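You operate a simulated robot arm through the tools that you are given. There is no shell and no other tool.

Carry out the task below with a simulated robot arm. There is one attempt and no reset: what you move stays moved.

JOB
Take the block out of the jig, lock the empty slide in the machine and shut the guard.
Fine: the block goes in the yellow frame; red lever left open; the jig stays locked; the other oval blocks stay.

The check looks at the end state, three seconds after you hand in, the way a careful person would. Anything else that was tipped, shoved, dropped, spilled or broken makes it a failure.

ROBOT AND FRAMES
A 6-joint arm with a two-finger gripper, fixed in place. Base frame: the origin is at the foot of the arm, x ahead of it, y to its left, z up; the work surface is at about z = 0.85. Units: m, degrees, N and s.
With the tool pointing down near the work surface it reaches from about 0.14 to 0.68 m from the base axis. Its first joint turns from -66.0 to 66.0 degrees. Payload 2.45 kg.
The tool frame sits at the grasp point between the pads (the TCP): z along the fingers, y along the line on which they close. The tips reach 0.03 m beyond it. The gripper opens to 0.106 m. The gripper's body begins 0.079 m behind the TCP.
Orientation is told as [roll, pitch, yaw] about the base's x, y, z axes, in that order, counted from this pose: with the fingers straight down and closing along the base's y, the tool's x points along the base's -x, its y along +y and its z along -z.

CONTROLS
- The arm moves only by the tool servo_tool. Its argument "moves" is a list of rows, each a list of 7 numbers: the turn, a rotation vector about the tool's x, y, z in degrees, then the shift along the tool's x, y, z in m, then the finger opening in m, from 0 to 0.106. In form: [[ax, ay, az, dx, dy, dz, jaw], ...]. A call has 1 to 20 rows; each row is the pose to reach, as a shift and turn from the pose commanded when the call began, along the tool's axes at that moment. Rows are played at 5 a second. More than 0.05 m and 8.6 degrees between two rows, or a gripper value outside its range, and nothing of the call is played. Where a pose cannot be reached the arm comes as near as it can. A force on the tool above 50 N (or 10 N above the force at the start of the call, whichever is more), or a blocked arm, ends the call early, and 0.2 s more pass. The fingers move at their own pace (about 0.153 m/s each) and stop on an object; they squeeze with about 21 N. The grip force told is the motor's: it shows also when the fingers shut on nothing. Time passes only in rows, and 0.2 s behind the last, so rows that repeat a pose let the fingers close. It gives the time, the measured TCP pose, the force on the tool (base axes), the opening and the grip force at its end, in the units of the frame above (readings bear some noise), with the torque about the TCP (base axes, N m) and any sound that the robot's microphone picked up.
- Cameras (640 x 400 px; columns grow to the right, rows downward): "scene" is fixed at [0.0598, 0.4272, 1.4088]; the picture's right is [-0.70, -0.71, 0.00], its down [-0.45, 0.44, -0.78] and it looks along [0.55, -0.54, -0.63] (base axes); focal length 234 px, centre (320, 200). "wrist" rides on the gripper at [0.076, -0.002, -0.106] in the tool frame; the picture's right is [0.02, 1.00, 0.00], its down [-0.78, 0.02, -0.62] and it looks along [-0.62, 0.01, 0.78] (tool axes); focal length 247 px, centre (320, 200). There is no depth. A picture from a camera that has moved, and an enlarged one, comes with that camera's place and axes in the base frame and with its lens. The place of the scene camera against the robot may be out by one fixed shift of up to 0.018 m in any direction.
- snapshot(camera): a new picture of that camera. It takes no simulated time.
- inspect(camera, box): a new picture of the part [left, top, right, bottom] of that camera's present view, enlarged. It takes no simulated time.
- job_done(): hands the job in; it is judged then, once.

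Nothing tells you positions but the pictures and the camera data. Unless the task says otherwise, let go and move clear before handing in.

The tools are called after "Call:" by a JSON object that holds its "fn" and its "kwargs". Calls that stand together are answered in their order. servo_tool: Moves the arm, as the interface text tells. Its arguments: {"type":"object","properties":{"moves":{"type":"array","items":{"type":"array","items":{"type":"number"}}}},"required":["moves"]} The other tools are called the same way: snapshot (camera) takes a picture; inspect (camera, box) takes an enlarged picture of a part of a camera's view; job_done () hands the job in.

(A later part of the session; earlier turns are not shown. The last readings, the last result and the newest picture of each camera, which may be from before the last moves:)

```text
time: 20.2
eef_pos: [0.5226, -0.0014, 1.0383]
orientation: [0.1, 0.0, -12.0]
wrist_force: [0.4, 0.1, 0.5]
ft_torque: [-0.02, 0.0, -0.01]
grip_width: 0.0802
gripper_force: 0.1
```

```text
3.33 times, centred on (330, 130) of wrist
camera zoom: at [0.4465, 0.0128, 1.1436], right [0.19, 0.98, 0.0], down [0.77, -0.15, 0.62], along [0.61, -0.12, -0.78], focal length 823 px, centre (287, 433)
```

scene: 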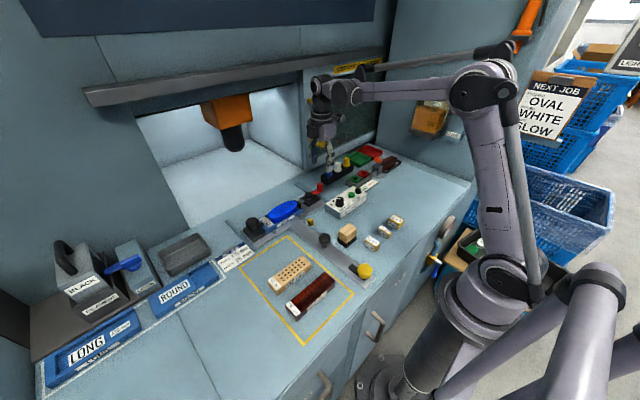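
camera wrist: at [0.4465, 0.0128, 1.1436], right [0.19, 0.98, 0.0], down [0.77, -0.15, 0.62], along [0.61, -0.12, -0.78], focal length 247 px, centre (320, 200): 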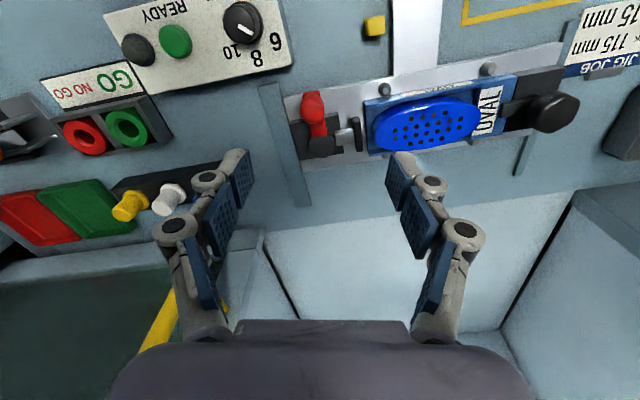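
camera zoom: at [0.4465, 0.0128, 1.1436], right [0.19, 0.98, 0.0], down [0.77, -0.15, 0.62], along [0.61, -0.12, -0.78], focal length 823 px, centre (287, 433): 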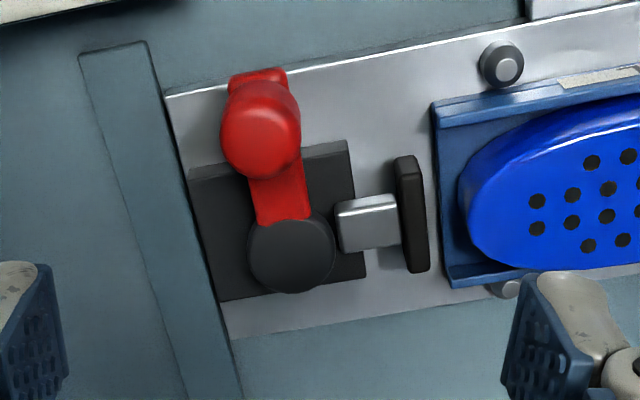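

Call:
{"fn": "inspect", "kwargs": {"camera": "scene", "box": [260, 190, 330, 235]}}

Call:
{"fn": "inspect", "kwargs": {"camera": "scene", "box": [285, 180, 325, 210]}}

```text
8.89 times, centred on (295, 212) of scene
camera zoom: at [0.0598, 0.4272, 1.4088], right [-0.7, -0.71, 0.0], down [-0.45, 0.44, -0.78], along [0.55, -0.54, -0.63], focal length 2084 px, centre (542, 89)
```

zoom: 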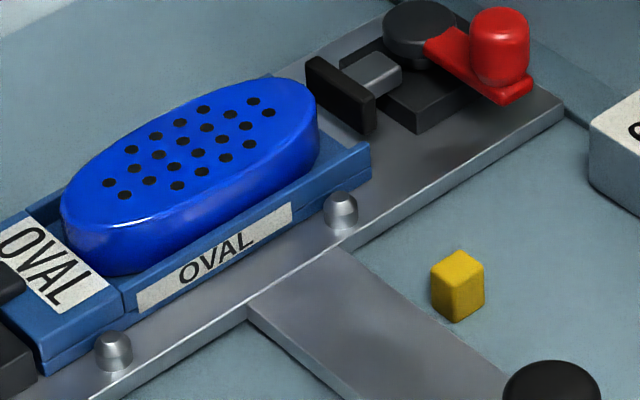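

```text
13.33 times, centred on (305, 195) of scene
camera zoom: at [0.0598, 0.4272, 1.4088], right [-0.7, -0.71, 0.0], down [-0.45, 0.44, -0.78], along [0.55, -0.54, -0.63], focal length 3126 px, centre (520, 267)
```

zoom: 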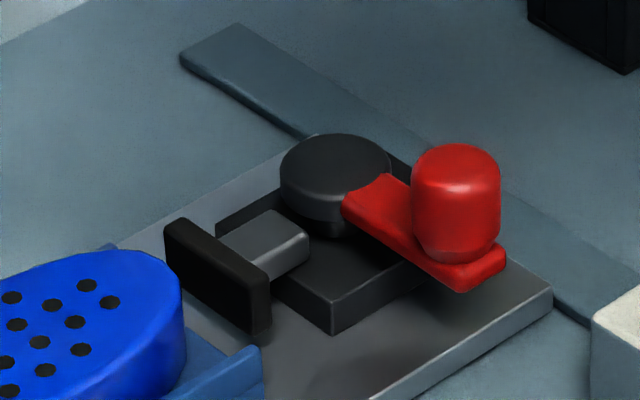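

The block's top centre is near (0.569, 0.1045, 0.896), standing about 16 mm above the jig's front wall (about 0.880). I'll move above it with the fingers closing along x.

Call:
{"fn": "servo_tool", "kwargs": {"moves": [[0, 0, -7.85, -0.0018, 0.0087, 0.001, 0.08], [0, 0, -15.7, -0.0036, 0.0174, 0.002, 0.08], [0, 0, -23.5, -0.0054, 0.0261, 0.003, 0.08], [0, 0, -31.4, -0.0072, 0.0348, 0.004, 0.08], [0, 0, -39.2, -0.009, 0.0435, 0.005, 0.08], [0, 0, -47.1, -0.0108, 0.0522, 0.01, 0.08], [0, 0, -54.9, -0.0126, 0.061, 0.015, 0.08], [0, 0, -62.8, -0.0144, 0.0697, 0.02, 0.08], [0, 0, -70.6, -0.0162, 0.0784, 0.025, 0.08], [0, 0, -78.5, -0.018, 0.0871, 0.03, 0.08], [0, 0, -86.3, -0.0198, 0.0958, 0.035, 0.08], [0, 0, -94.2, -0.0216, 0.1045, 0.04, 0.08], [0, 0, -102, -0.0234, 0.1132, 0.045, 0.08], [0, 0, -102, -0.0234, 0.1132, 0.045, 0.08]]}}

Call:
{"fn": "snapshot", "kwargs": {"camera": "wrist"}}

Call:
{"fn": "inspect", "kwargs": {"camera": "wrist", "box": [230, 100, 410, 260]}}

```text
time: 23.2
eef_pos: [0.5705, 0.103, 0.9909]
orientation: [-0.1, -0.1, 90.2]
wrist_force: [-0.2, -0.8, -0.2]
ft_torque: [0.03, -0.01, 0.01]
grip_width: 0.0799
gripper_force: 0.0
```

```text
taken
camera wrist: at [0.5708, 0.0259, 1.0963], right [-1.0, -0.02, 0.0], down [-0.02, 0.78, 0.62], along [-0.01, 0.62, -0.78], focal length 247 px, centre (320, 200)
```

wrist: 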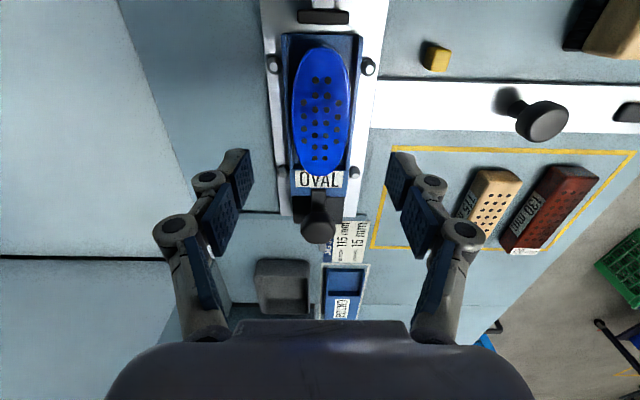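

```text
2.50 times, centred on (320, 180) of wrist
camera zoom: at [0.5708, 0.0259, 1.0963], right [-1.0, -0.02, 0.0], down [-0.02, 0.78, 0.62], along [-0.01, 0.62, -0.78], focal length 617 px, centre (320, 250)
```

zoom: 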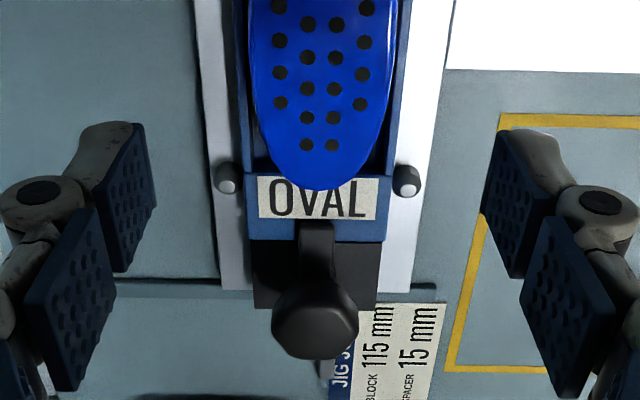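

Call:
{"fn": "inspect", "kwargs": {"camera": "wrist", "box": [220, 20, 420, 200]}}

```text
2.22 times, centred on (320, 110) of wrist
camera zoom: at [0.5708, 0.0259, 1.0963], right [-1.0, -0.02, 0.0], down [-0.02, 0.78, 0.62], along [-0.01, 0.62, -0.78], focal length 549 px, centre (320, 400)
```

zoom: 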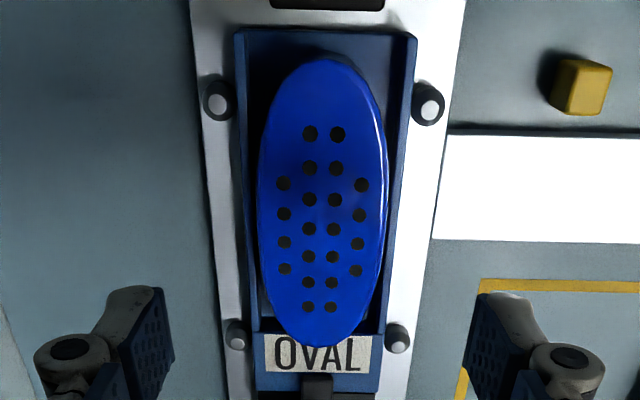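

The block is centred at about (0.568, 0.103), 46-48 mm wide along x. I'll descend with finger tips at about 0.884, just above the jig walls, then check.

Call:
{"fn": "servo_tool", "kwargs": {"moves": [[0, 0, 0, 0, 0.0025, 0.02, 0.072], [0, 0, 0, 0, 0.0025, 0.04, 0.072], [0, 0, 0, 0, 0.0025, 0.055, 0.072], [0, 0, 0, 0, 0.0025, 0.067, 0.072], [0, 0, 0, 0, 0.0025, 0.0765, 0.072], [0, 0, 0, 0, 0.0025, 0.0765, 0.072]]}}

Call:
{"fn": "inspect", "kwargs": {"camera": "wrist", "box": [200, 60, 440, 260]}}

Call:
{"fn": "inspect", "kwargs": {"camera": "scene", "box": [250, 170, 340, 240]}}

```text
time: 24.6
eef_pos: [0.567, 0.1023, 0.9151]
orientation: [0.0, 0.0, 90.0]
wrist_force: [-0.2, 0.2, 0.0]
ft_torque: [-0.01, 0.0, 0.03]
grip_width: 0.0718
gripper_force: 0.1
```

```text
2.00 times, centred on (320, 160) of wrist
camera zoom: at [0.5688, 0.0256, 1.0205], right [-1.0, -0.02, 0.0], down [-0.02, 0.78, 0.62], along [-0.01, 0.62, -0.78], focal length 494 px, centre (320, 280)
```

zoom: 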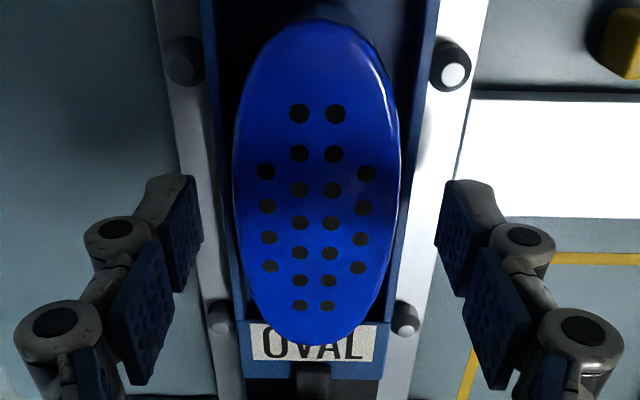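

```text
5.71 times, centred on (295, 205) of scene
camera zoom: at [0.0598, 0.4272, 1.4088], right [-0.7, -0.71, 0.0], down [-0.45, 0.44, -0.78], along [0.55, -0.54, -0.63], focal length 1340 px, centre (463, 171)
```

zoom: 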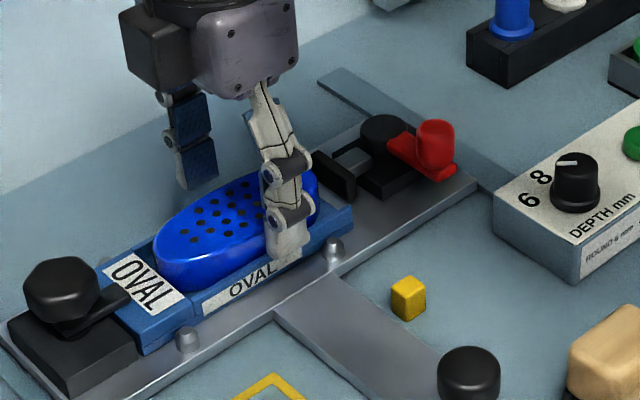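

The tips are very near the wall-top height. I'll close part-way and check that the fingers pass over the jig walls rather than touching them.

Call:
{"fn": "servo_tool", "kwargs": {"moves": [[0, 0, 0, 0, 0, -0.001, 0.064], [0, 0, 0, 0, 0, -0.001, 0.058], [0, 0, 0, 0, 0, -0.001, 0.055], [0, 0, 0, 0, 0, -0.001, 0.055]]}}

Call:
{"fn": "inspect", "kwargs": {"camera": "wrist", "box": [200, 60, 440, 260]}}

Call:
{"fn": "inspect", "kwargs": {"camera": "scene", "box": [265, 185, 315, 220]}}

```text
time: 25.6
eef_pos: [0.5679, 0.1023, 0.916]
orientation: [-0.1, -0.1, 90.0]
wrist_force: [0.7, -0.9, 0.2]
ft_torque: [0.02, 0.01, -0.02]
grip_width: 0.055
gripper_force: 0.1
```

```text
2.00 times, centred on (320, 160) of wrist
camera zoom: at [0.5686, 0.0253, 1.0216], right [-1.0, -0.02, 0.0], down [-0.02, 0.78, 0.62], along [-0.01, 0.62, -0.78], focal length 494 px, centre (320, 280)
```

zoom: 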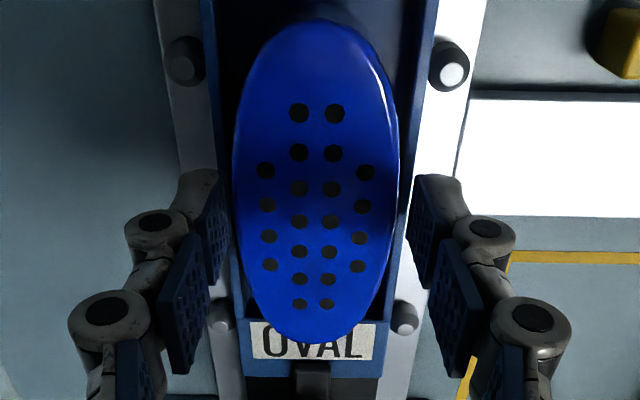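

```text
11.43 times, centred on (290, 202) of scene
camera zoom: at [0.0598, 0.4272, 1.4088], right [-0.7, -0.71, 0.0], down [-0.45, 0.44, -0.78], along [0.55, -0.54, -0.63], focal length 2679 px, centre (663, 171)
```

zoom: 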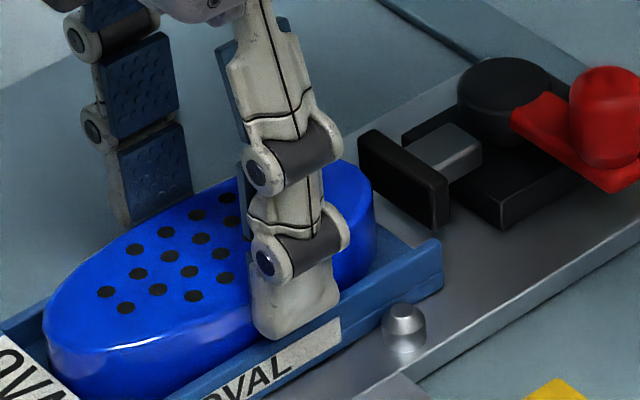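

The fingers are over the walls without contact. Closing on the block now.

Call:
{"fn": "servo_tool", "kwargs": {"moves": [[0, 0, 0, 0, 0, 0, 0.048], [0, 0, 0, 0, 0, 0, 0.04], [0, 0, 0, 0, 0, 0, 0.035], [0, 0, 0, 0, 0, 0, 0.035]]}}

Call:
{"fn": "inspect", "kwargs": {"camera": "wrist", "box": [200, 60, 440, 260]}}

Call:
{"fn": "inspect", "kwargs": {"camera": "scene", "box": [265, 185, 315, 220]}}

```text
time: 26.6
eef_pos: [0.568, 0.1022, 0.9153]
orientation: [0.0, -0.1, 90.0]
wrist_force: [0.1, 0.4, 2.9]
ft_torque: [0.04, -0.02, -0.03]
grip_width: 0.0494
gripper_force: 21.3
```

```text
2.00 times, centred on (320, 160) of wrist
camera zoom: at [0.5686, 0.0253, 1.0217], right [-1.0, -0.02, 0.0], down [-0.02, 0.78, 0.62], along [-0.01, 0.62, -0.78], focal length 494 px, centre (320, 280)
```

zoom: 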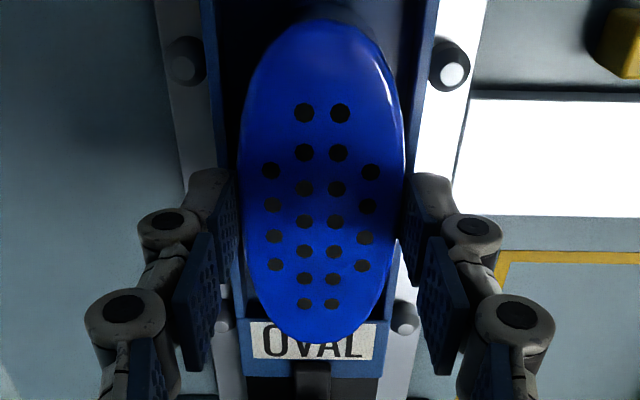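

```text
11.43 times, centred on (290, 202) of scene
camera zoom: at [0.0598, 0.4272, 1.4088], right [-0.7, -0.71, 0.0], down [-0.45, 0.44, -0.78], along [0.55, -0.54, -0.63], focal length 2679 px, centre (663, 171)
```

zoom: 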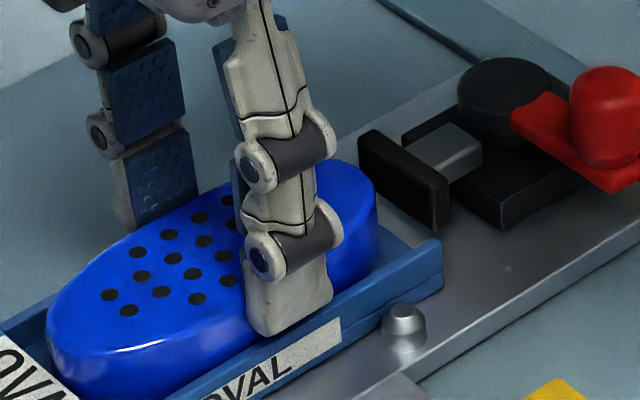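

The block is gripped at 49 mm with 21 N. Lifting slowly and straight up.

Call:
{"fn": "servo_tool", "kwargs": {"moves": [[0, 0, 0, 0, 0, -0.005, 0.035], [0, 0, 0, 0, 0, -0.012, 0.035], [0, 0, 0, 0, 0, -0.02, 0.035], [0, 0, 0, 0, 0, -0.032, 0.035], [0, 0, 0, 0, 0, -0.045, 0.035], [0, 0, 0, 0, 0, -0.06, 0.035], [0, 0, 0, 0, 0, -0.06, 0.035]]}}

Call:
{"fn": "snapshot", "kwargs": {"camera": "wrist"}}

Call:
{"fn": "snapshot", "kwargs": {"camera": "scene"}}

```text
time: 28.2
eef_pos: [0.568, 0.1029, 0.9762]
orientation: [0.1, -0.1, 90.0]
wrist_force: [-0.7, -0.7, -1.2]
ft_torque: [-0.01, -0.01, 0.02]
grip_width: 0.0494
gripper_force: 20.9
```

```text
taken
camera wrist: at [0.5691, 0.0258, 1.0823], right [-1.0, -0.02, 0.0], down [-0.02, 0.78, 0.62], along [-0.01, 0.62, -0.78], focal length 247 px, centre (320, 200)
```

wrist: 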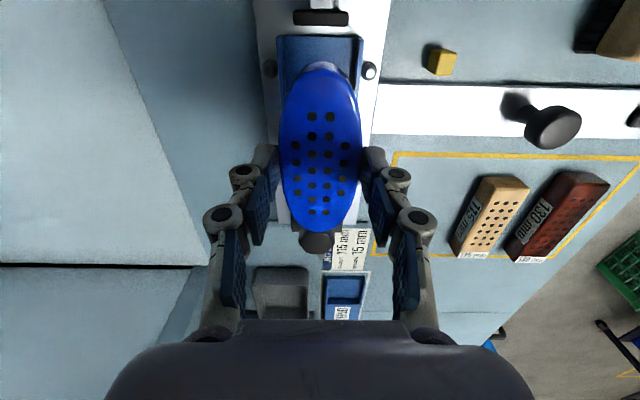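

```text
taken
```

scene: 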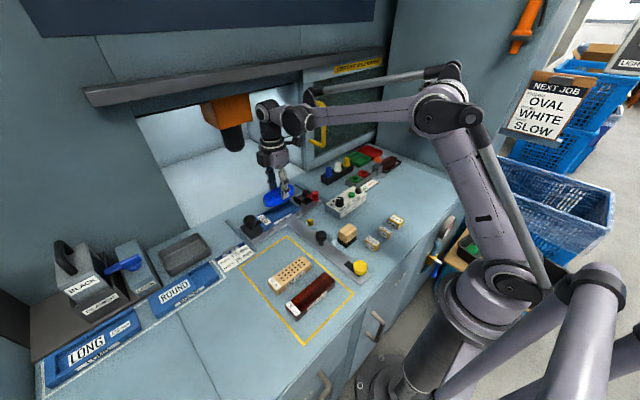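

The block is out and held firmly. The free zone in the frame is between the 115 mm block's face (x≈0.378) and the frame's far line (x≈0.486), so I'll carry the block over (0.435, 0.228).

Call:
{"fn": "servo_tool", "kwargs": {"moves": [[0, 0, 0, 0, 0, -0.024, 0.035], [0, 0, 0, -0.018, 0.019, -0.024, 0.035], [0, 0, 0, -0.036, 0.038, -0.024, 0.035], [0, 0, 0, -0.054, 0.057, -0.024, 0.035], [0, 0, 0, -0.072, 0.076, -0.024, 0.035], [0, 0, 0, -0.09, 0.095, -0.024, 0.035], [0, 0, 0, -0.108, 0.114, -0.024, 0.035], [0, 0, 0, -0.125, 0.133, -0.024, 0.035], [0, 0, 0, -0.125, 0.133, -0.024, 0.035]]}}

Call:
{"fn": "snapshot", "kwargs": {"camera": "wrist"}}

Call:
{"fn": "snapshot", "kwargs": {"camera": "scene"}}

```text
time: 30.2
eef_pos: [0.4357, 0.2277, 0.9997]
orientation: [0.0, 0.0, 90.0]
wrist_force: [0.2, -0.3, -0.9]
ft_torque: [-0.01, -0.01, 0.01]
grip_width: 0.0492
gripper_force: 21.2
```

```text
taken
camera wrist: at [0.4358, 0.1514, 1.1053], right [-1.0, -0.02, 0.0], down [-0.02, 0.78, 0.62], along [-0.01, 0.62, -0.78], focal length 247 px, centre (320, 200)
```

wrist: 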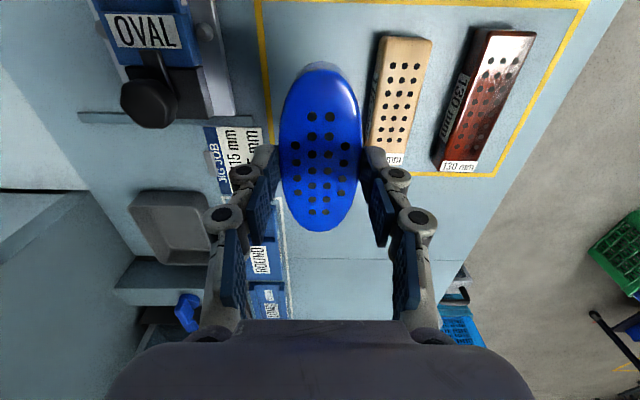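

```text
taken
```

scene: 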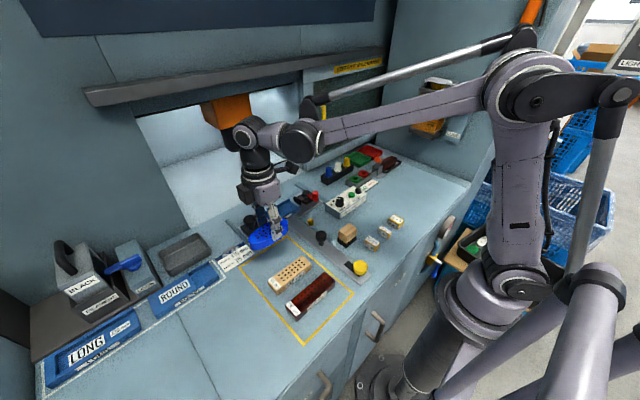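

The clear zone is confirmed, and I'll shift to x≈0.440 for finger clearance from the 115 mm block (face at about 0.386). Lowering in steps to just above the table.

Call:
{"fn": "servo_tool", "kwargs": {"moves": [[0, 0, 0, 0, -0.0045, 0.015, 0.035], [0, 0, 0, 0, -0.0045, 0.035, 0.035], [0, 0, 0, 0, -0.0045, 0.055, 0.035], [0, 0, 0, 0, -0.0045, 0.07, 0.035], [0, 0, 0, 0, -0.0045, 0.082, 0.035], [0, 0, 0, 0, -0.0045, 0.088, 0.035], [0, 0, 0, 0, -0.0045, 0.088, 0.035]]}}

Call:
{"fn": "inspect", "kwargs": {"camera": "scene", "box": [225, 215, 325, 290]}}

Call:
{"fn": "snapshot", "kwargs": {"camera": "wrist"}}

```text
time: 31.8
eef_pos: [0.4401, 0.2277, 0.9115]
orientation: [0.1, -0.1, 89.9]
wrist_force: [-0.2, -0.1, 0.2]
ft_torque: [-0.01, 0.02, 0.0]
grip_width: 0.0491
gripper_force: 21.0
```

```text
5.33 times, centred on (275, 252) of scene
camera zoom: at [0.0598, 0.4272, 1.4088], right [-0.7, -0.71, 0.0], down [-0.45, 0.44, -0.78], along [0.55, -0.54, -0.63], focal length 1250 px, centre (560, -80)
```

zoom: 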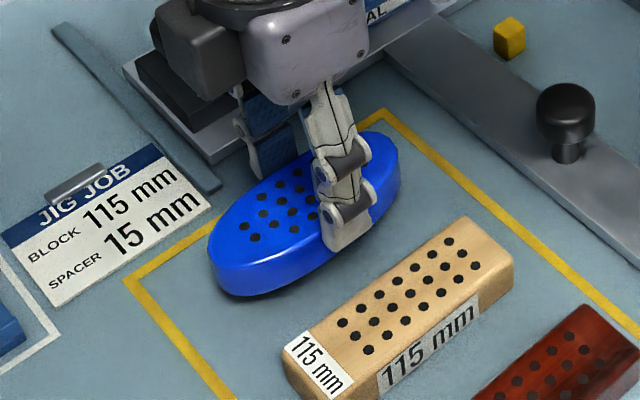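

```text
taken
camera wrist: at [0.4405, 0.1509, 1.0177], right [-1.0, -0.02, 0.0], down [-0.02, 0.78, 0.62], along [-0.01, 0.62, -0.78], focal length 247 px, centre (320, 200)
```

wrist: 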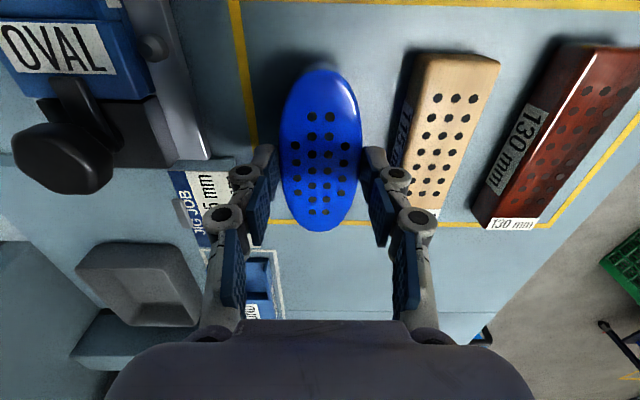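

Call:
{"fn": "servo_tool", "kwargs": {"moves": [[0, 0, 0, 0, 0, 0.003, 0.035], [0, 0, 0, 0, 0, 0.006, 0.035], [0, 0, 0, 0, 0, 0.009, 0.035], [0, 0, 0, 0, 0, 0.009, 0.035]]}}

Call:
{"fn": "inspect", "kwargs": {"camera": "scene", "box": [240, 230, 310, 280]}}

```text
time: 32.8
eef_pos: [0.4396, 0.2265, 0.9037]
orientation: [-0.1, -0.1, 90.0]
wrist_force: [-0.4, 0.4, 0.3]
ft_torque: [-0.01, 0.02, -0.02]
grip_width: 0.0492
gripper_force: 20.7
```

```text
8.00 times, centred on (275, 255) of scene
camera zoom: at [0.0599, 0.4272, 1.4088], right [-0.7, -0.71, 0.0], down [-0.45, 0.44, -0.78], along [0.55, -0.54, -0.63], focal length 1876 px, centre (680, -240)
```

zoom: 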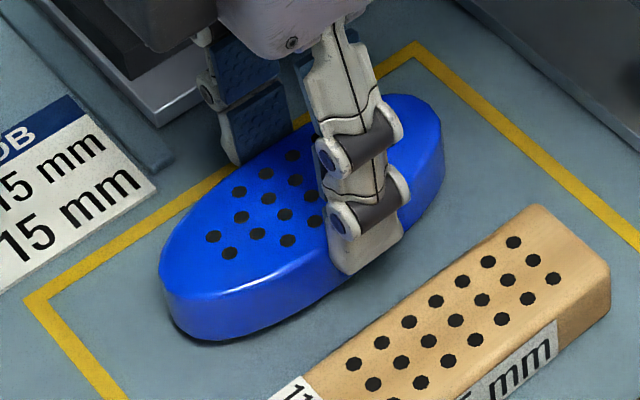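

Very close to the table now (a small shadow gap). Lowering a few more millimetres until light contact.

Call:
{"fn": "servo_tool", "kwargs": {"moves": [[0, 0, 0, 0, 0, 0.0015, 0.035], [0, 0, 0, 0, 0, 0.003, 0.035], [0, 0, 0, 0, 0, 0.0045, 0.035], [0, 0, 0, 0, 0, 0.0045, 0.035]]}}

Call:
{"fn": "inspect", "kwargs": {"camera": "scene", "box": [240, 230, 310, 280]}}

```text
time: 33.8
eef_pos: [0.4398, 0.2272, 0.8982]
orientation: [0.0, -0.1, 90.0]
wrist_force: [-0.2, -0.3, -0.7]
ft_torque: [0.0, -0.01, 0.0]
grip_width: 0.0493
gripper_force: 20.9
```

```text
8.00 times, centred on (275, 255) of scene
camera zoom: at [0.0599, 0.4272, 1.4088], right [-0.7, -0.71, 0.0], down [-0.45, 0.44, -0.78], along [0.55, -0.54, -0.63], focal length 1876 px, centre (680, -240)
```

zoom: 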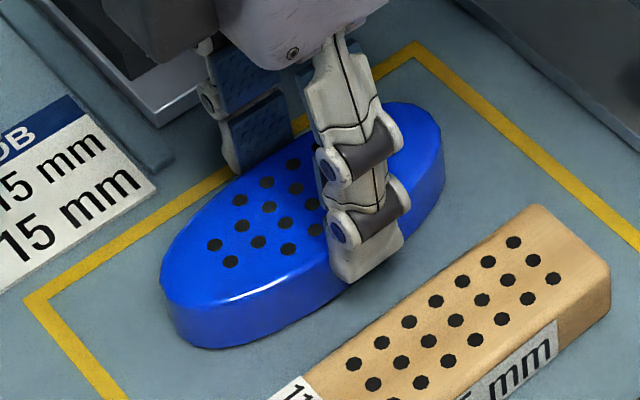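

Call:
{"fn": "servo_tool", "kwargs": {"moves": [[0, 0, 0, 0, 0, 0.001, 0.035], [0, 0, 0, 0, 0, 0.002, 0.035], [0, 0, 0, 0, 0, 0.002, 0.035]]}}

```text
time: 34.6
eef_pos: [0.4383, 0.2274, 0.8962]
orientation: [0.0, -0.1, 90.0]
wrist_force: [1.0, -1.5, 15.6]
ft_torque: [0.01, -0.03, -0.02]
grip_width: 0.0493
gripper_force: 21.4
```

Contact with the table (about 16 N). I'll ease up 1 mm, open moderately, and lift clear.

Call:
{"fn": "servo_tool", "kwargs": {"moves": [[0, 0, 0, 0, 0, -0.0012, 0.035], [0, 0, 0, 0, 0, -0.0012, 0.047], [0, 0, 0, 0, 0, -0.0012, 0.054], [0, 0, 0, 0, 0, -0.0012, 0.062], [0, 0, 0, 0, 0, -0.0012, 0.062], [0, 0, 0, 0, 0, -0.02, 0.062], [0, 0, 0, 0, 0, -0.045, 0.062], [0, 0, 0, 0, 0, -0.08, 0.062], [0, 0, 0, 0, 0, -0.12, 0.062], [0, 0, 0, 0, 0, -0.12, 0.062]]}}

Call:
{"fn": "snapshot", "kwargs": {"camera": "wrist"}}

Call:
{"fn": "inspect", "kwargs": {"camera": "scene", "box": [225, 170, 385, 310]}}

```text
time: 36.8
eef_pos: [0.4385, 0.2279, 1.0165]
orientation: [0.1, 0.0, 90.0]
wrist_force: [-0.5, -0.8, 0.7]
ft_torque: [-0.02, 0.01, -0.03]
grip_width: 0.0618
gripper_force: 0.2
```

```text
taken
camera wrist: at [0.439, 0.1513, 1.1225], right [-1.0, -0.02, 0.0], down [-0.02, 0.78, 0.62], along [-0.01, 0.62, -0.78], focal length 247 px, centre (320, 200)
```

wrist: 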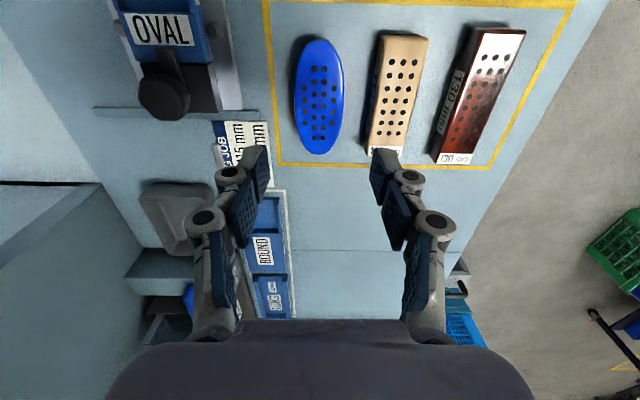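

```text
2.86 times, centred on (305, 240) of scene
camera zoom: at [0.0598, 0.4272, 1.4088], right [-0.7, -0.71, 0.0], down [-0.45, 0.44, -0.78], along [0.55, -0.54, -0.63], focal length 670 px, centre (363, 86)
```

zoom: 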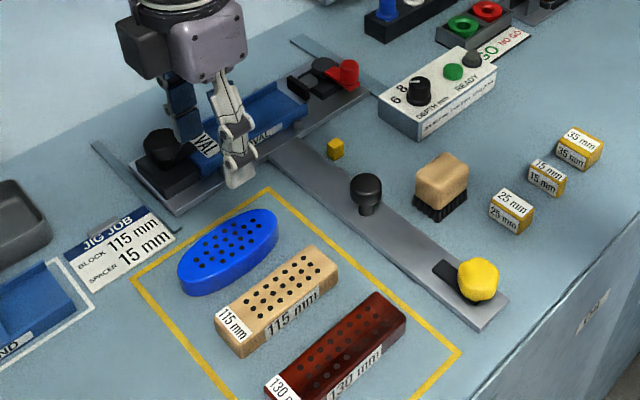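

The block sits inside the yellow frame, clear of the other two. Next I'll move above the slide's black post to push the slide in.

Call:
{"fn": "servo_tool", "kwargs": {"moves": [[0, 0, 0, 0.022, 0.0095, 0.0, 0.06], [0, 0, 0, 0.044, 0.019, 0.0, 0.06], [0, 0, 0, 0.066, 0.0285, 0.0, 0.06], [0, 0, 0, 0.088, 0.038, 0.0, 0.06], [0, 0, 0, 0.11, 0.0475, 0.01, 0.06], [0, 0, 0, 0.129, 0.0565, 0.02, 0.06], [0, 0, 0, 0.129, 0.0565, 0.02, 0.06]]}}

Call:
{"fn": "snapshot", "kwargs": {"camera": "wrist"}}

Call:
{"fn": "inspect", "kwargs": {"camera": "wrist", "box": [240, 60, 400, 180]}}

```text
time: 38.4
eef_pos: [0.3821, 0.0967, 0.996]
orientation: [0.0, 0.0, 90.1]
wrist_force: [0.4, -0.2, -0.1]
ft_torque: [0.05, 0.03, -0.01]
grip_width: 0.06
gripper_force: 0.1
```

```text
taken
camera wrist: at [0.3838, 0.0195, 1.1017], right [-1.0, -0.02, 0.0], down [-0.02, 0.78, 0.62], along [-0.01, 0.62, -0.78], focal length 247 px, centre (320, 200)
```

wrist: 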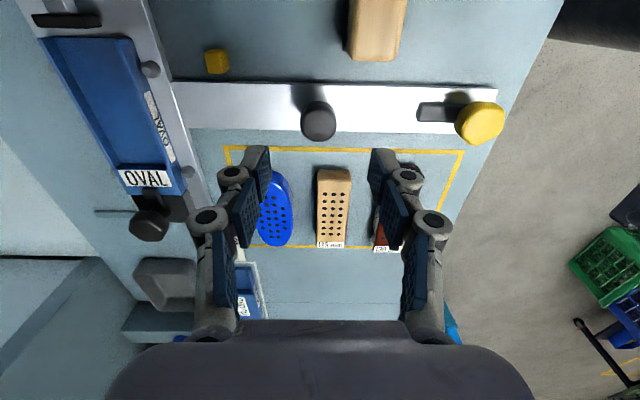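

```text
3.33 times, centred on (320, 120) of wrist
camera zoom: at [0.3838, 0.0195, 1.1017], right [-1.0, -0.02, 0.0], down [-0.02, 0.78, 0.62], along [-0.01, 0.62, -0.78], focal length 823 px, centre (320, 467)
```

zoom: 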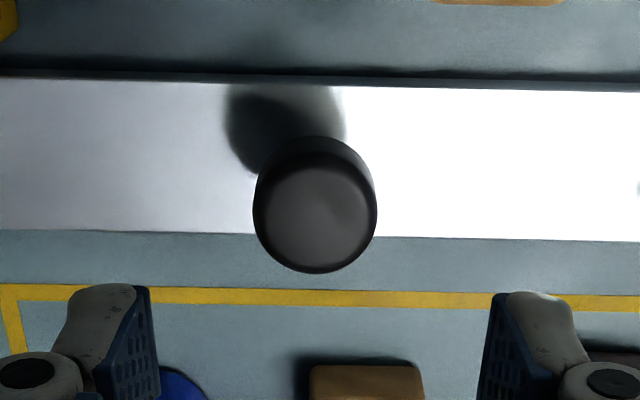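

The post cap is at about (0.383, 0.098), top near 0.905, 30 mm across. I'll lower with the fingers on its two x sides and close.

Call:
{"fn": "servo_tool", "kwargs": {"moves": [[0, 0, 0, -0.001, -0.001, 0.025, 0.06], [0, 0, 0, -0.001, -0.001, 0.05, 0.06], [0, 0, 0, -0.001, -0.001, 0.07, 0.06], [0, 0, 0, -0.001, -0.001, 0.083, 0.06], [0, 0, 0, -0.001, -0.001, 0.091, 0.06], [0, 0, 0, -0.001, -0.001, 0.091, 0.045], [0, 0, 0, -0.001, -0.001, 0.091, 0.033], [0, 0, 0, -0.001, -0.001, 0.091, 0.025], [0, 0, 0, -0.001, -0.001, 0.091, 0.02], [0, 0, 0, -0.001, -0.001, 0.091, 0.02]]}}

Call:
{"fn": "snapshot", "kwargs": {"camera": "wrist"}}

Call:
{"fn": "inspect", "kwargs": {"camera": "scene", "box": [270, 180, 390, 280]}}

```text
time: 40.6
eef_pos: [0.3834, 0.0984, 0.9066]
orientation: [0.0, -0.1, 89.9]
wrist_force: [1.1, 1.1, -6.2]
ft_torque: [-0.07, -0.01, 0.0]
grip_width: 0.0307
gripper_force: 45.1
```

```text
taken
camera wrist: at [0.3843, 0.0224, 1.0113], right [-1.0, -0.02, 0.0], down [-0.02, 0.78, 0.62], along [-0.01, 0.62, -0.78], focal length 247 px, centre (320, 200)
```

wrist: 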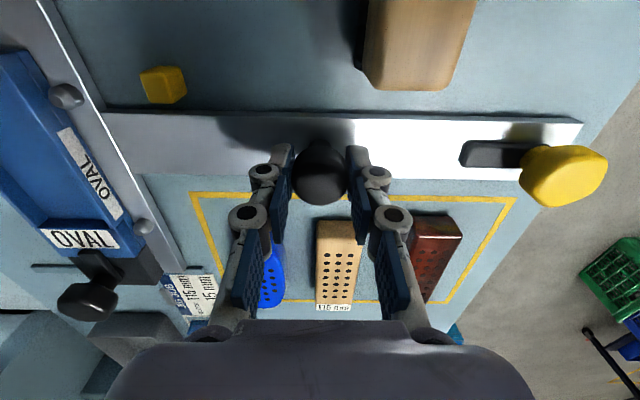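

```text
4.00 times, centred on (330, 230) of scene
camera zoom: at [0.0599, 0.4273, 1.4087], right [-0.7, -0.71, 0.0], down [-0.45, 0.44, -0.78], along [0.55, -0.54, -0.63], focal length 938 px, centre (280, 80)
```

zoom: 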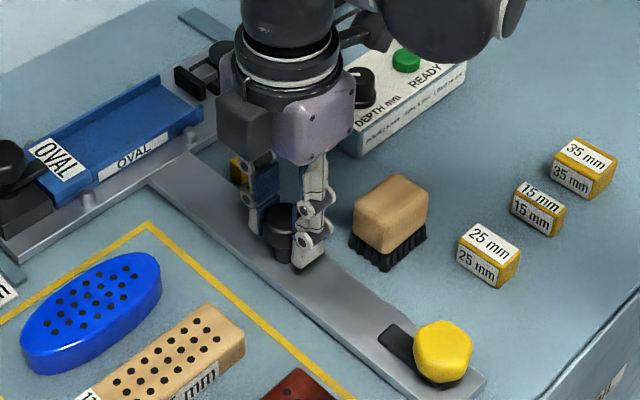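

The post is gripped. I'll push the slide inward gently and watch the force.

Call:
{"fn": "servo_tool", "kwargs": {"moves": [[0, 0, 0, 0, -0.01, 0, 0.02], [0, 0, 0, 0, -0.02, 0, 0.02], [0, 0, 0, 0, -0.03, 0, 0.02], [0, 0, 0, 0, -0.04, 0, 0.02], [0, 0, 0, 0, -0.05, 0, 0.02], [0, 0, 0, 0, -0.05, 0, 0.02]]}}

Call:
{"fn": "snapshot", "kwargs": {"camera": "scene"}}

```text
time: 42.0
eef_pos: [0.4332, 0.0988, 0.9059]
orientation: [0.0, -0.1, 90.0]
wrist_force: [-0.3, -1.9, 7.1]
ft_torque: [-0.47, 0.01, -0.01]
grip_width: 0.0308
gripper_force: 44.5
```

```text
taken
```

scene: 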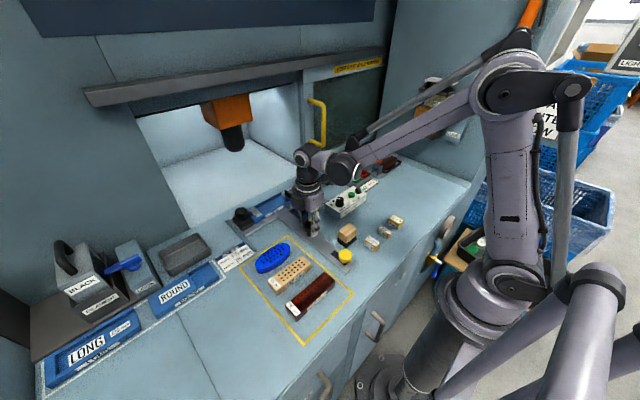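

Call:
{"fn": "servo_tool", "kwargs": {"moves": [[0, 0, 0, 0, -0.012, 0, 0.02], [0, 0, 0, 0, -0.024, 0, 0.02], [0, 0, 0, 0, -0.036, 0, 0.02], [0, 0, 0, 0, -0.048, 0, 0.02], [0, 0, 0, 0, -0.06, 0, 0.02], [0, 0, 0, 0, -0.072, 0, 0.02], [0, 0, 0, 0, -0.084, 0, 0.02], [0, 0, 0, 0, -0.084, 0, 0.02]]}}

Call:
{"fn": "snapshot", "kwargs": {"camera": "scene"}}

Call:
{"fn": "snapshot", "kwargs": {"camera": "wrist"}}

```text
time: 43.8
eef_pos: [0.5175, 0.0994, 0.9061]
orientation: [0.0, -0.1, 89.9]
wrist_force: [-1.0, -2.5, 18.2]
ft_torque: [0.17, 0.03, 0.04]
grip_width: 0.0303
gripper_force: 44.9
```

```text
taken
```

scene: 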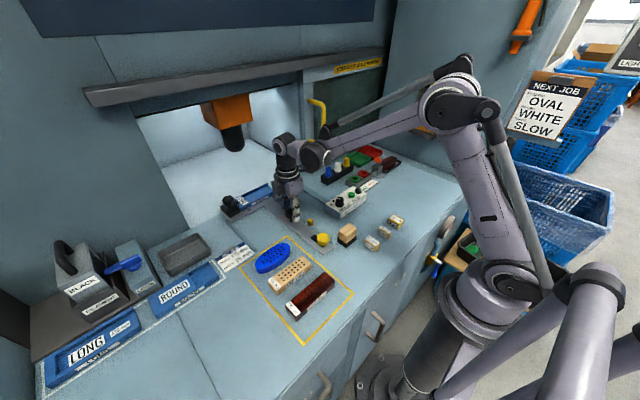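

```text
taken
camera wrist: at [0.5184, 0.0224, 1.0112], right [-1.0, -0.02, 0.0], down [-0.02, 0.78, 0.62], along [-0.01, 0.62, -0.78], focal length 247 px, centre (320, 200)
```

wrist: 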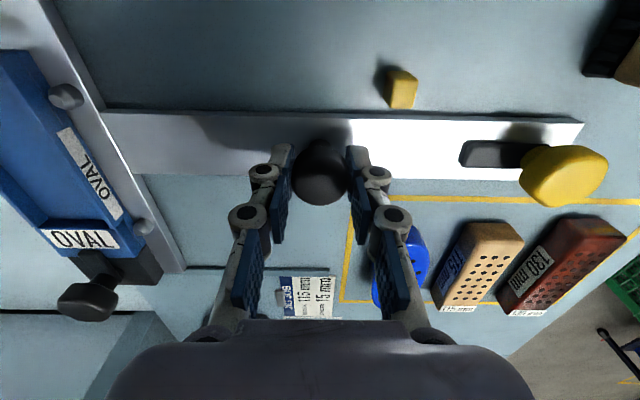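

The slide runs smoothly, but there's some downward load (18 N), so I'll raise slightly while continuing inward.

Call:
{"fn": "servo_tool", "kwargs": {"moves": [[0, 0, 0, 0, -0.005, -0.002, 0.02], [0, 0, 0, 0, -0.015, -0.002, 0.02], [0, 0, 0, 0, -0.027, -0.002, 0.02], [0, 0, 0, 0, -0.039, -0.002, 0.02], [0, 0, 0, 0, -0.051, -0.002, 0.02], [0, 0, 0, 0, -0.06, -0.002, 0.02], [0, 0, 0, 0, -0.068, -0.002, 0.02], [0, 0, 0, 0, -0.068, -0.002, 0.02]]}}

Call:
{"fn": "snapshot", "kwargs": {"camera": "scene"}}

Call:
{"fn": "snapshot", "kwargs": {"camera": "wrist"}}

```text
time: 45.6
eef_pos: [0.5876, 0.0993, 0.907]
orientation: [0.0, -0.1, 90.1]
wrist_force: [-0.9, -4.9, -31.0]
ft_torque: [-0.41, 0.0, -0.02]
grip_width: 0.0307
gripper_force: 44.9
```

```text
taken
```

scene: 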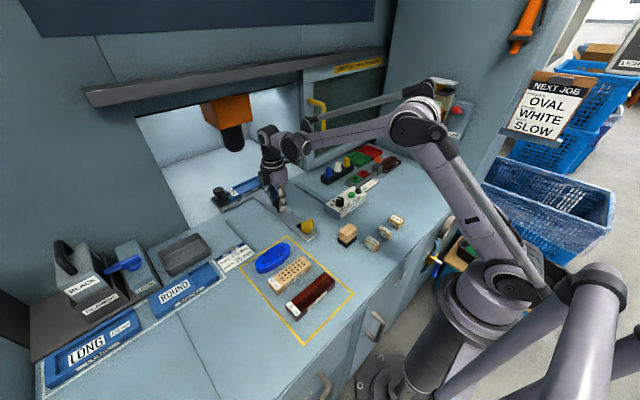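

```text
taken
camera wrist: at [0.5874, 0.0226, 1.0122], right [-1.0, -0.02, 0.0], down [-0.02, 0.78, 0.62], along [-0.01, 0.62, -0.78], focal length 247 px, centre (320, 200)
```

wrist: 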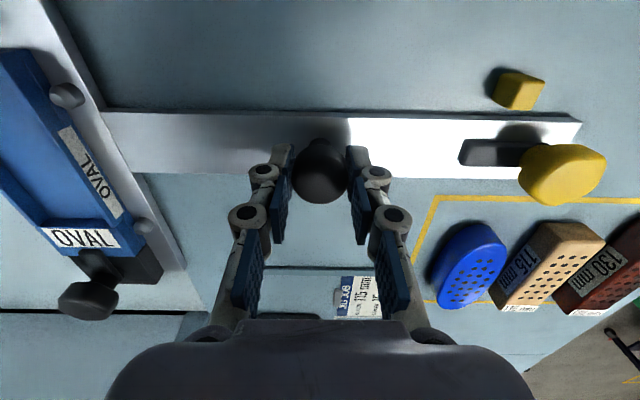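

The rigid grip builds up vertical load, so I'll loosen the fingers to a light straddle and just push with the rear finger.

Call:
{"fn": "servo_tool", "kwargs": {"moves": [[0, 0, 0, 0, 0, 0, 0.03], [0, 0, 0, 0, 0, 0, 0.036], [0, 0, 0, 0, 0, 0, 0.036], [0, 0, 0, 0, -0.01, 0, 0.036], [0, 0, 0, 0, -0.02, 0, 0.036], [0, 0, 0, 0, -0.028, 0, 0.036], [0, 0, 0, 0, -0.028, 0, 0.036]]}}

Call:
{"fn": "snapshot", "kwargs": {"camera": "wrist"}}

Call:
{"fn": "snapshot", "kwargs": {"camera": "scene"}}

```text
time: 47.2
eef_pos: [0.6145, 0.0997, 0.9083]
orientation: [0.1, -0.1, 90.0]
wrist_force: [-0.4, 0.8, 0.1]
ft_torque: [0.01, 0.05, 0.02]
grip_width: 0.0363
gripper_force: 0.5
```

```text
taken
camera wrist: at [0.6151, 0.0225, 1.0135], right [-1.0, -0.02, 0.0], down [-0.02, 0.78, 0.62], along [-0.01, 0.62, -0.78], focal length 247 px, centre (320, 200)
```

wrist: 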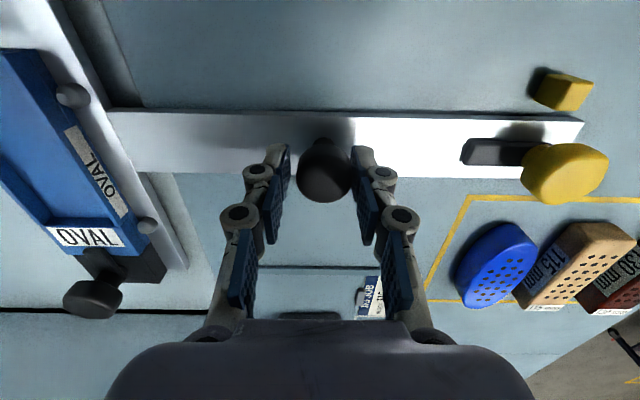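

```text
taken
```

scene: 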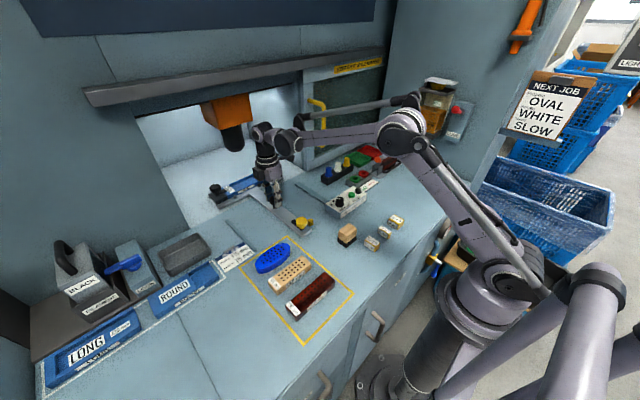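

Call:
{"fn": "servo_tool", "kwargs": {"moves": [[0, 0, 0, 0, -0.005, 0, 0.036], [0, 0, 0, 0, -0.01, 0, 0.036], [0, 0, 0, 0, -0.014, 0, 0.036], [0, 0, 0, 0, -0.018, 0, 0.036], [0, 0, 0, 0, -0.018, 0, 0.036]]}}

Call:
{"fn": "snapshot", "kwargs": {"camera": "wrist"}}

Call:
{"fn": "inspect", "kwargs": {"camera": "scene", "box": [200, 130, 340, 250]}}

```text
time: 48.4
eef_pos: [0.6313, 0.0993, 0.9068]
orientation: [0.0, -0.1, 90.0]
wrist_force: [0.0, -0.7, 0.5]
ft_torque: [0.01, 0.01, 0.02]
grip_width: 0.0358
gripper_force: 0.0
```

```text
taken
camera wrist: at [0.6332, 0.0223, 1.0125], right [-1.0, -0.02, 0.0], down [-0.02, 0.78, 0.62], along [-0.01, 0.62, -0.78], focal length 247 px, centre (320, 200)
```

wrist: 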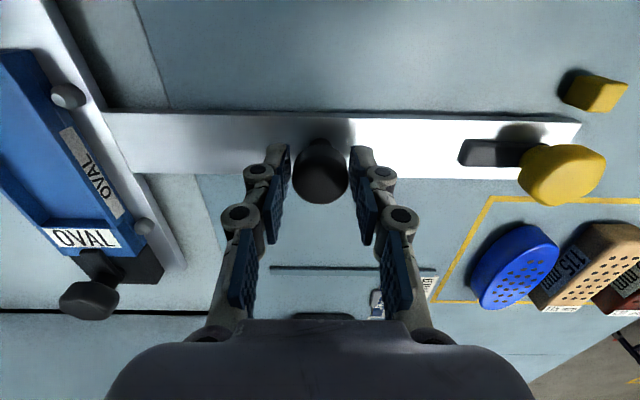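

```text
3.33 times, centred on (270, 190) of scene
camera zoom: at [0.0598, 0.4272, 1.4088], right [-0.7, -0.71, 0.0], down [-0.45, 0.44, -0.78], along [0.55, -0.54, -0.63], focal length 782 px, centre (487, 233)
```

zoom: 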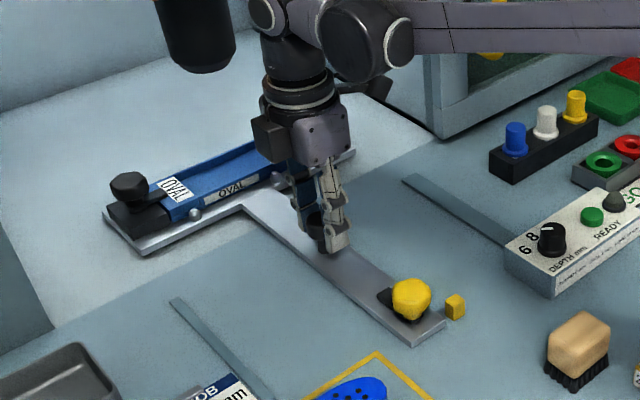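

Call:
{"fn": "servo_tool", "kwargs": {"moves": [[0, 0, 0, 0, -0.004, 0, 0.036], [0, 0, 0, 0, -0.008, 0, 0.036], [0, 0, 0, 0, -0.012, 0, 0.036], [0, 0, 0, 0, -0.016, 0, 0.036], [0, 0, 0, 0, -0.016, 0, 0.036]]}}

Call:
{"fn": "inspect", "kwargs": {"camera": "wrist", "box": [440, 50, 640, 220]}}

Call:
{"fn": "inspect", "kwargs": {"camera": "scene", "box": [200, 130, 340, 250]}}

```text
time: 49.6
eef_pos: [0.6453, 0.1, 0.9075]
orientation: [0.7, 0.1, 89.9]
wrist_force: [-33.4, 1.7, -12.8]
ft_torque: [0.03, 0.31, -0.05]
grip_width: 0.0558
gripper_force: 15.6
```

```text
2.35 times, centred on (540, 135) of wrist
camera zoom: at [0.6473, 0.023, 1.013], right [-1.0, -0.02, 0.01], down [-0.01, 0.78, 0.62], along [-0.02, 0.62, -0.78], focal length 581 px, centre (-198, 353)
```

zoom: 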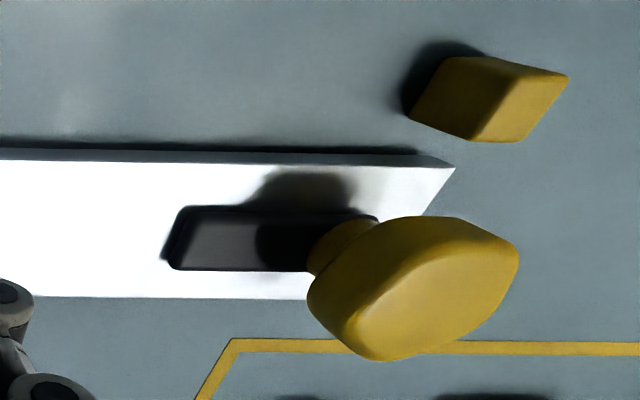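

```text
3.33 times, centred on (270, 190) of scene
camera zoom: at [0.0592, 0.4273, 1.4088], right [-0.7, -0.71, 0.0], down [-0.45, 0.44, -0.78], along [0.55, -0.54, -0.63], focal length 782 px, centre (487, 233)
```

zoom: 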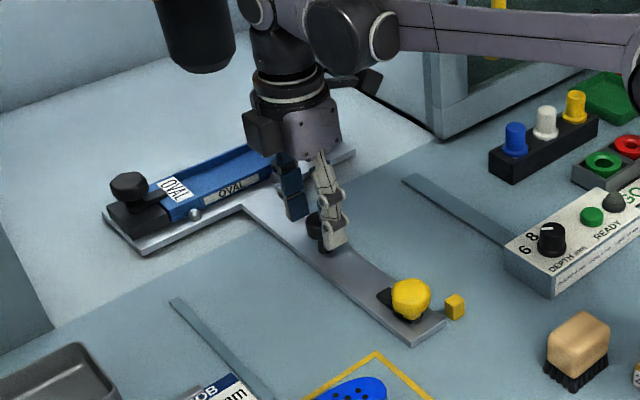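

The slide has reached its inner stop (33 N resistance, no further movement). The knob should now be near (0.490, 0.098), just past the yellow peg at (0.472, 0.060). I'll back off to centre on the post, open and lift.

Call:
{"fn": "servo_tool", "kwargs": {"moves": [[0, 0, 0, 0, 0.005, 0, 0.05], [0, 0, 0, 0, 0.01, 0, 0.06], [0, 0, 0, 0, 0.015, 0, 0.06], [0, 0, 0, 0, 0.015, 0, 0.06], [0, 0, 0, 0, 0.015, -0.03, 0.06], [0, 0, 0, 0, 0.015, -0.06, 0.06], [0, 0, 0, 0, 0.02, -0.1, 0.06], [0, 0, 0, 0, 0.05, -0.12, 0.06], [0, 0, 0, 0, 0.08, -0.12, 0.06], [0, 0, 0, 0, 0.11, -0.12, 0.06], [0, 0, 0, 0, 0.14, -0.12, 0.06], [0, 0, 0, 0, 0.14, -0.12, 0.06]]}}

Call:
{"fn": "snapshot", "kwargs": {"camera": "wrist"}}

Call:
{"fn": "snapshot", "kwargs": {"camera": "scene"}}

```text
time: 52.2
eef_pos: [0.507, 0.1003, 1.0289]
orientation: [0.0, -0.1, 90.0]
wrist_force: [-0.1, 0.0, 0.6]
ft_torque: [0.01, -0.01, -0.03]
grip_width: 0.0601
gripper_force: 0.1
```

```text
taken
camera wrist: at [0.5079, 0.023, 1.1348], right [-1.0, -0.02, 0.0], down [-0.02, 0.78, 0.62], along [-0.01, 0.62, -0.78], focal length 247 px, centre (320, 200)
```

wrist: 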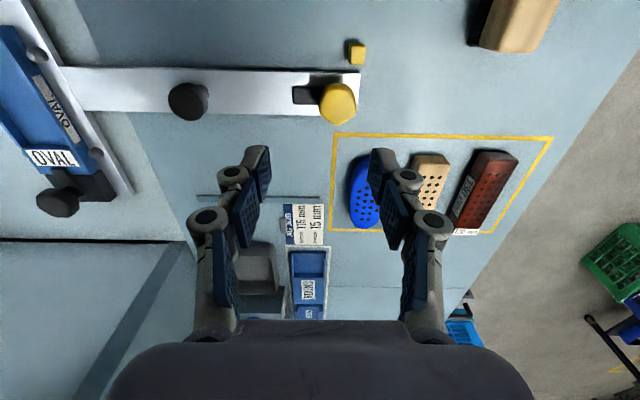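

```text
taken
```

scene: 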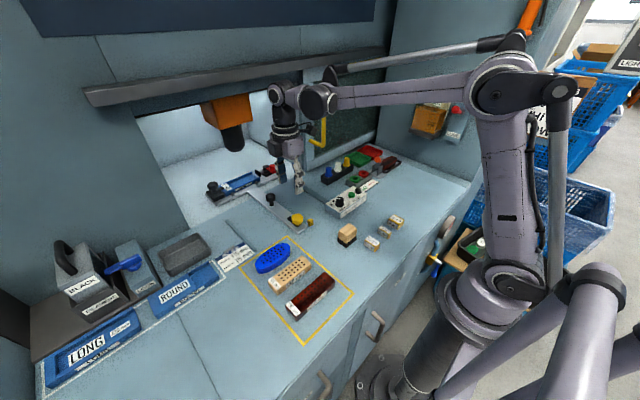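

Call:
{"fn": "inspect", "kwargs": {"camera": "wrist", "box": [270, 30, 390, 130]}}

Call:
{"fn": "inspect", "kwargs": {"camera": "scene", "box": [275, 190, 335, 240]}}

Call:
{"fn": "inspect", "kwargs": {"camera": "scene", "box": [190, 150, 300, 220]}}

```text
4.00 times, centred on (330, 80) of wrist
camera zoom: at [0.5079, 0.023, 1.1348], right [-1.0, -0.02, 0.0], down [-0.02, 0.78, 0.62], along [-0.01, 0.62, -0.78], focal length 988 px, centre (280, 680)
```

zoom: 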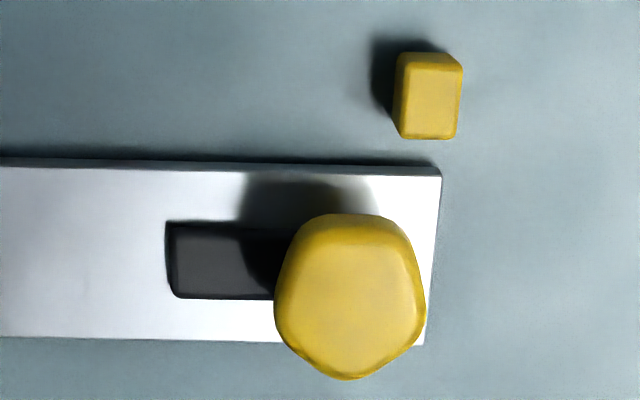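

```text
8.00 times, centred on (305, 215) of scene
camera zoom: at [0.0598, 0.4272, 1.4088], right [-0.7, -0.71, 0.0], down [-0.45, 0.44, -0.78], along [0.55, -0.54, -0.63], focal length 1876 px, centre (440, 80)
```

zoom: 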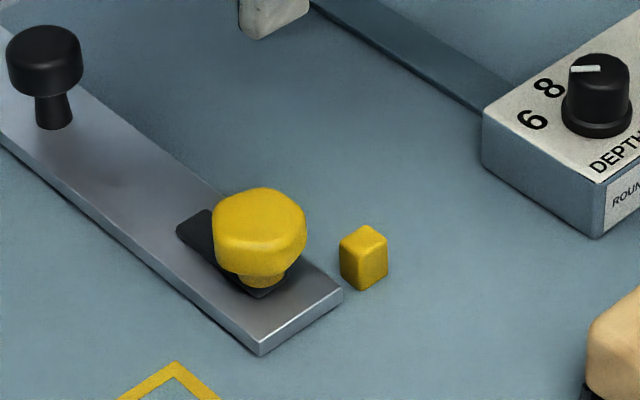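

```text
5.71 times, centred on (245, 185) of scene
camera zoom: at [0.0598, 0.4272, 1.4088], right [-0.7, -0.71, 0.0], down [-0.45, 0.44, -0.78], along [0.55, -0.54, -0.63], focal length 1340 px, centre (749, 286)
```

zoom: 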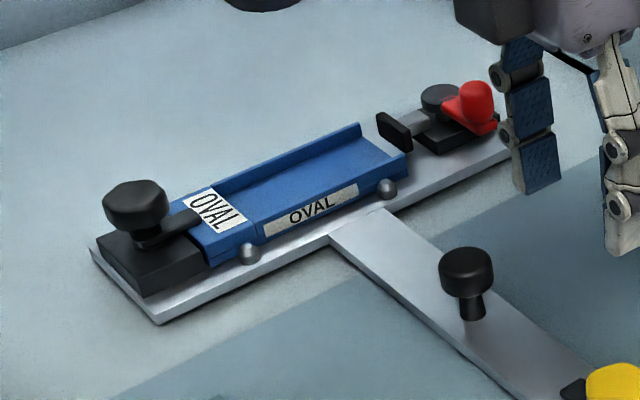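

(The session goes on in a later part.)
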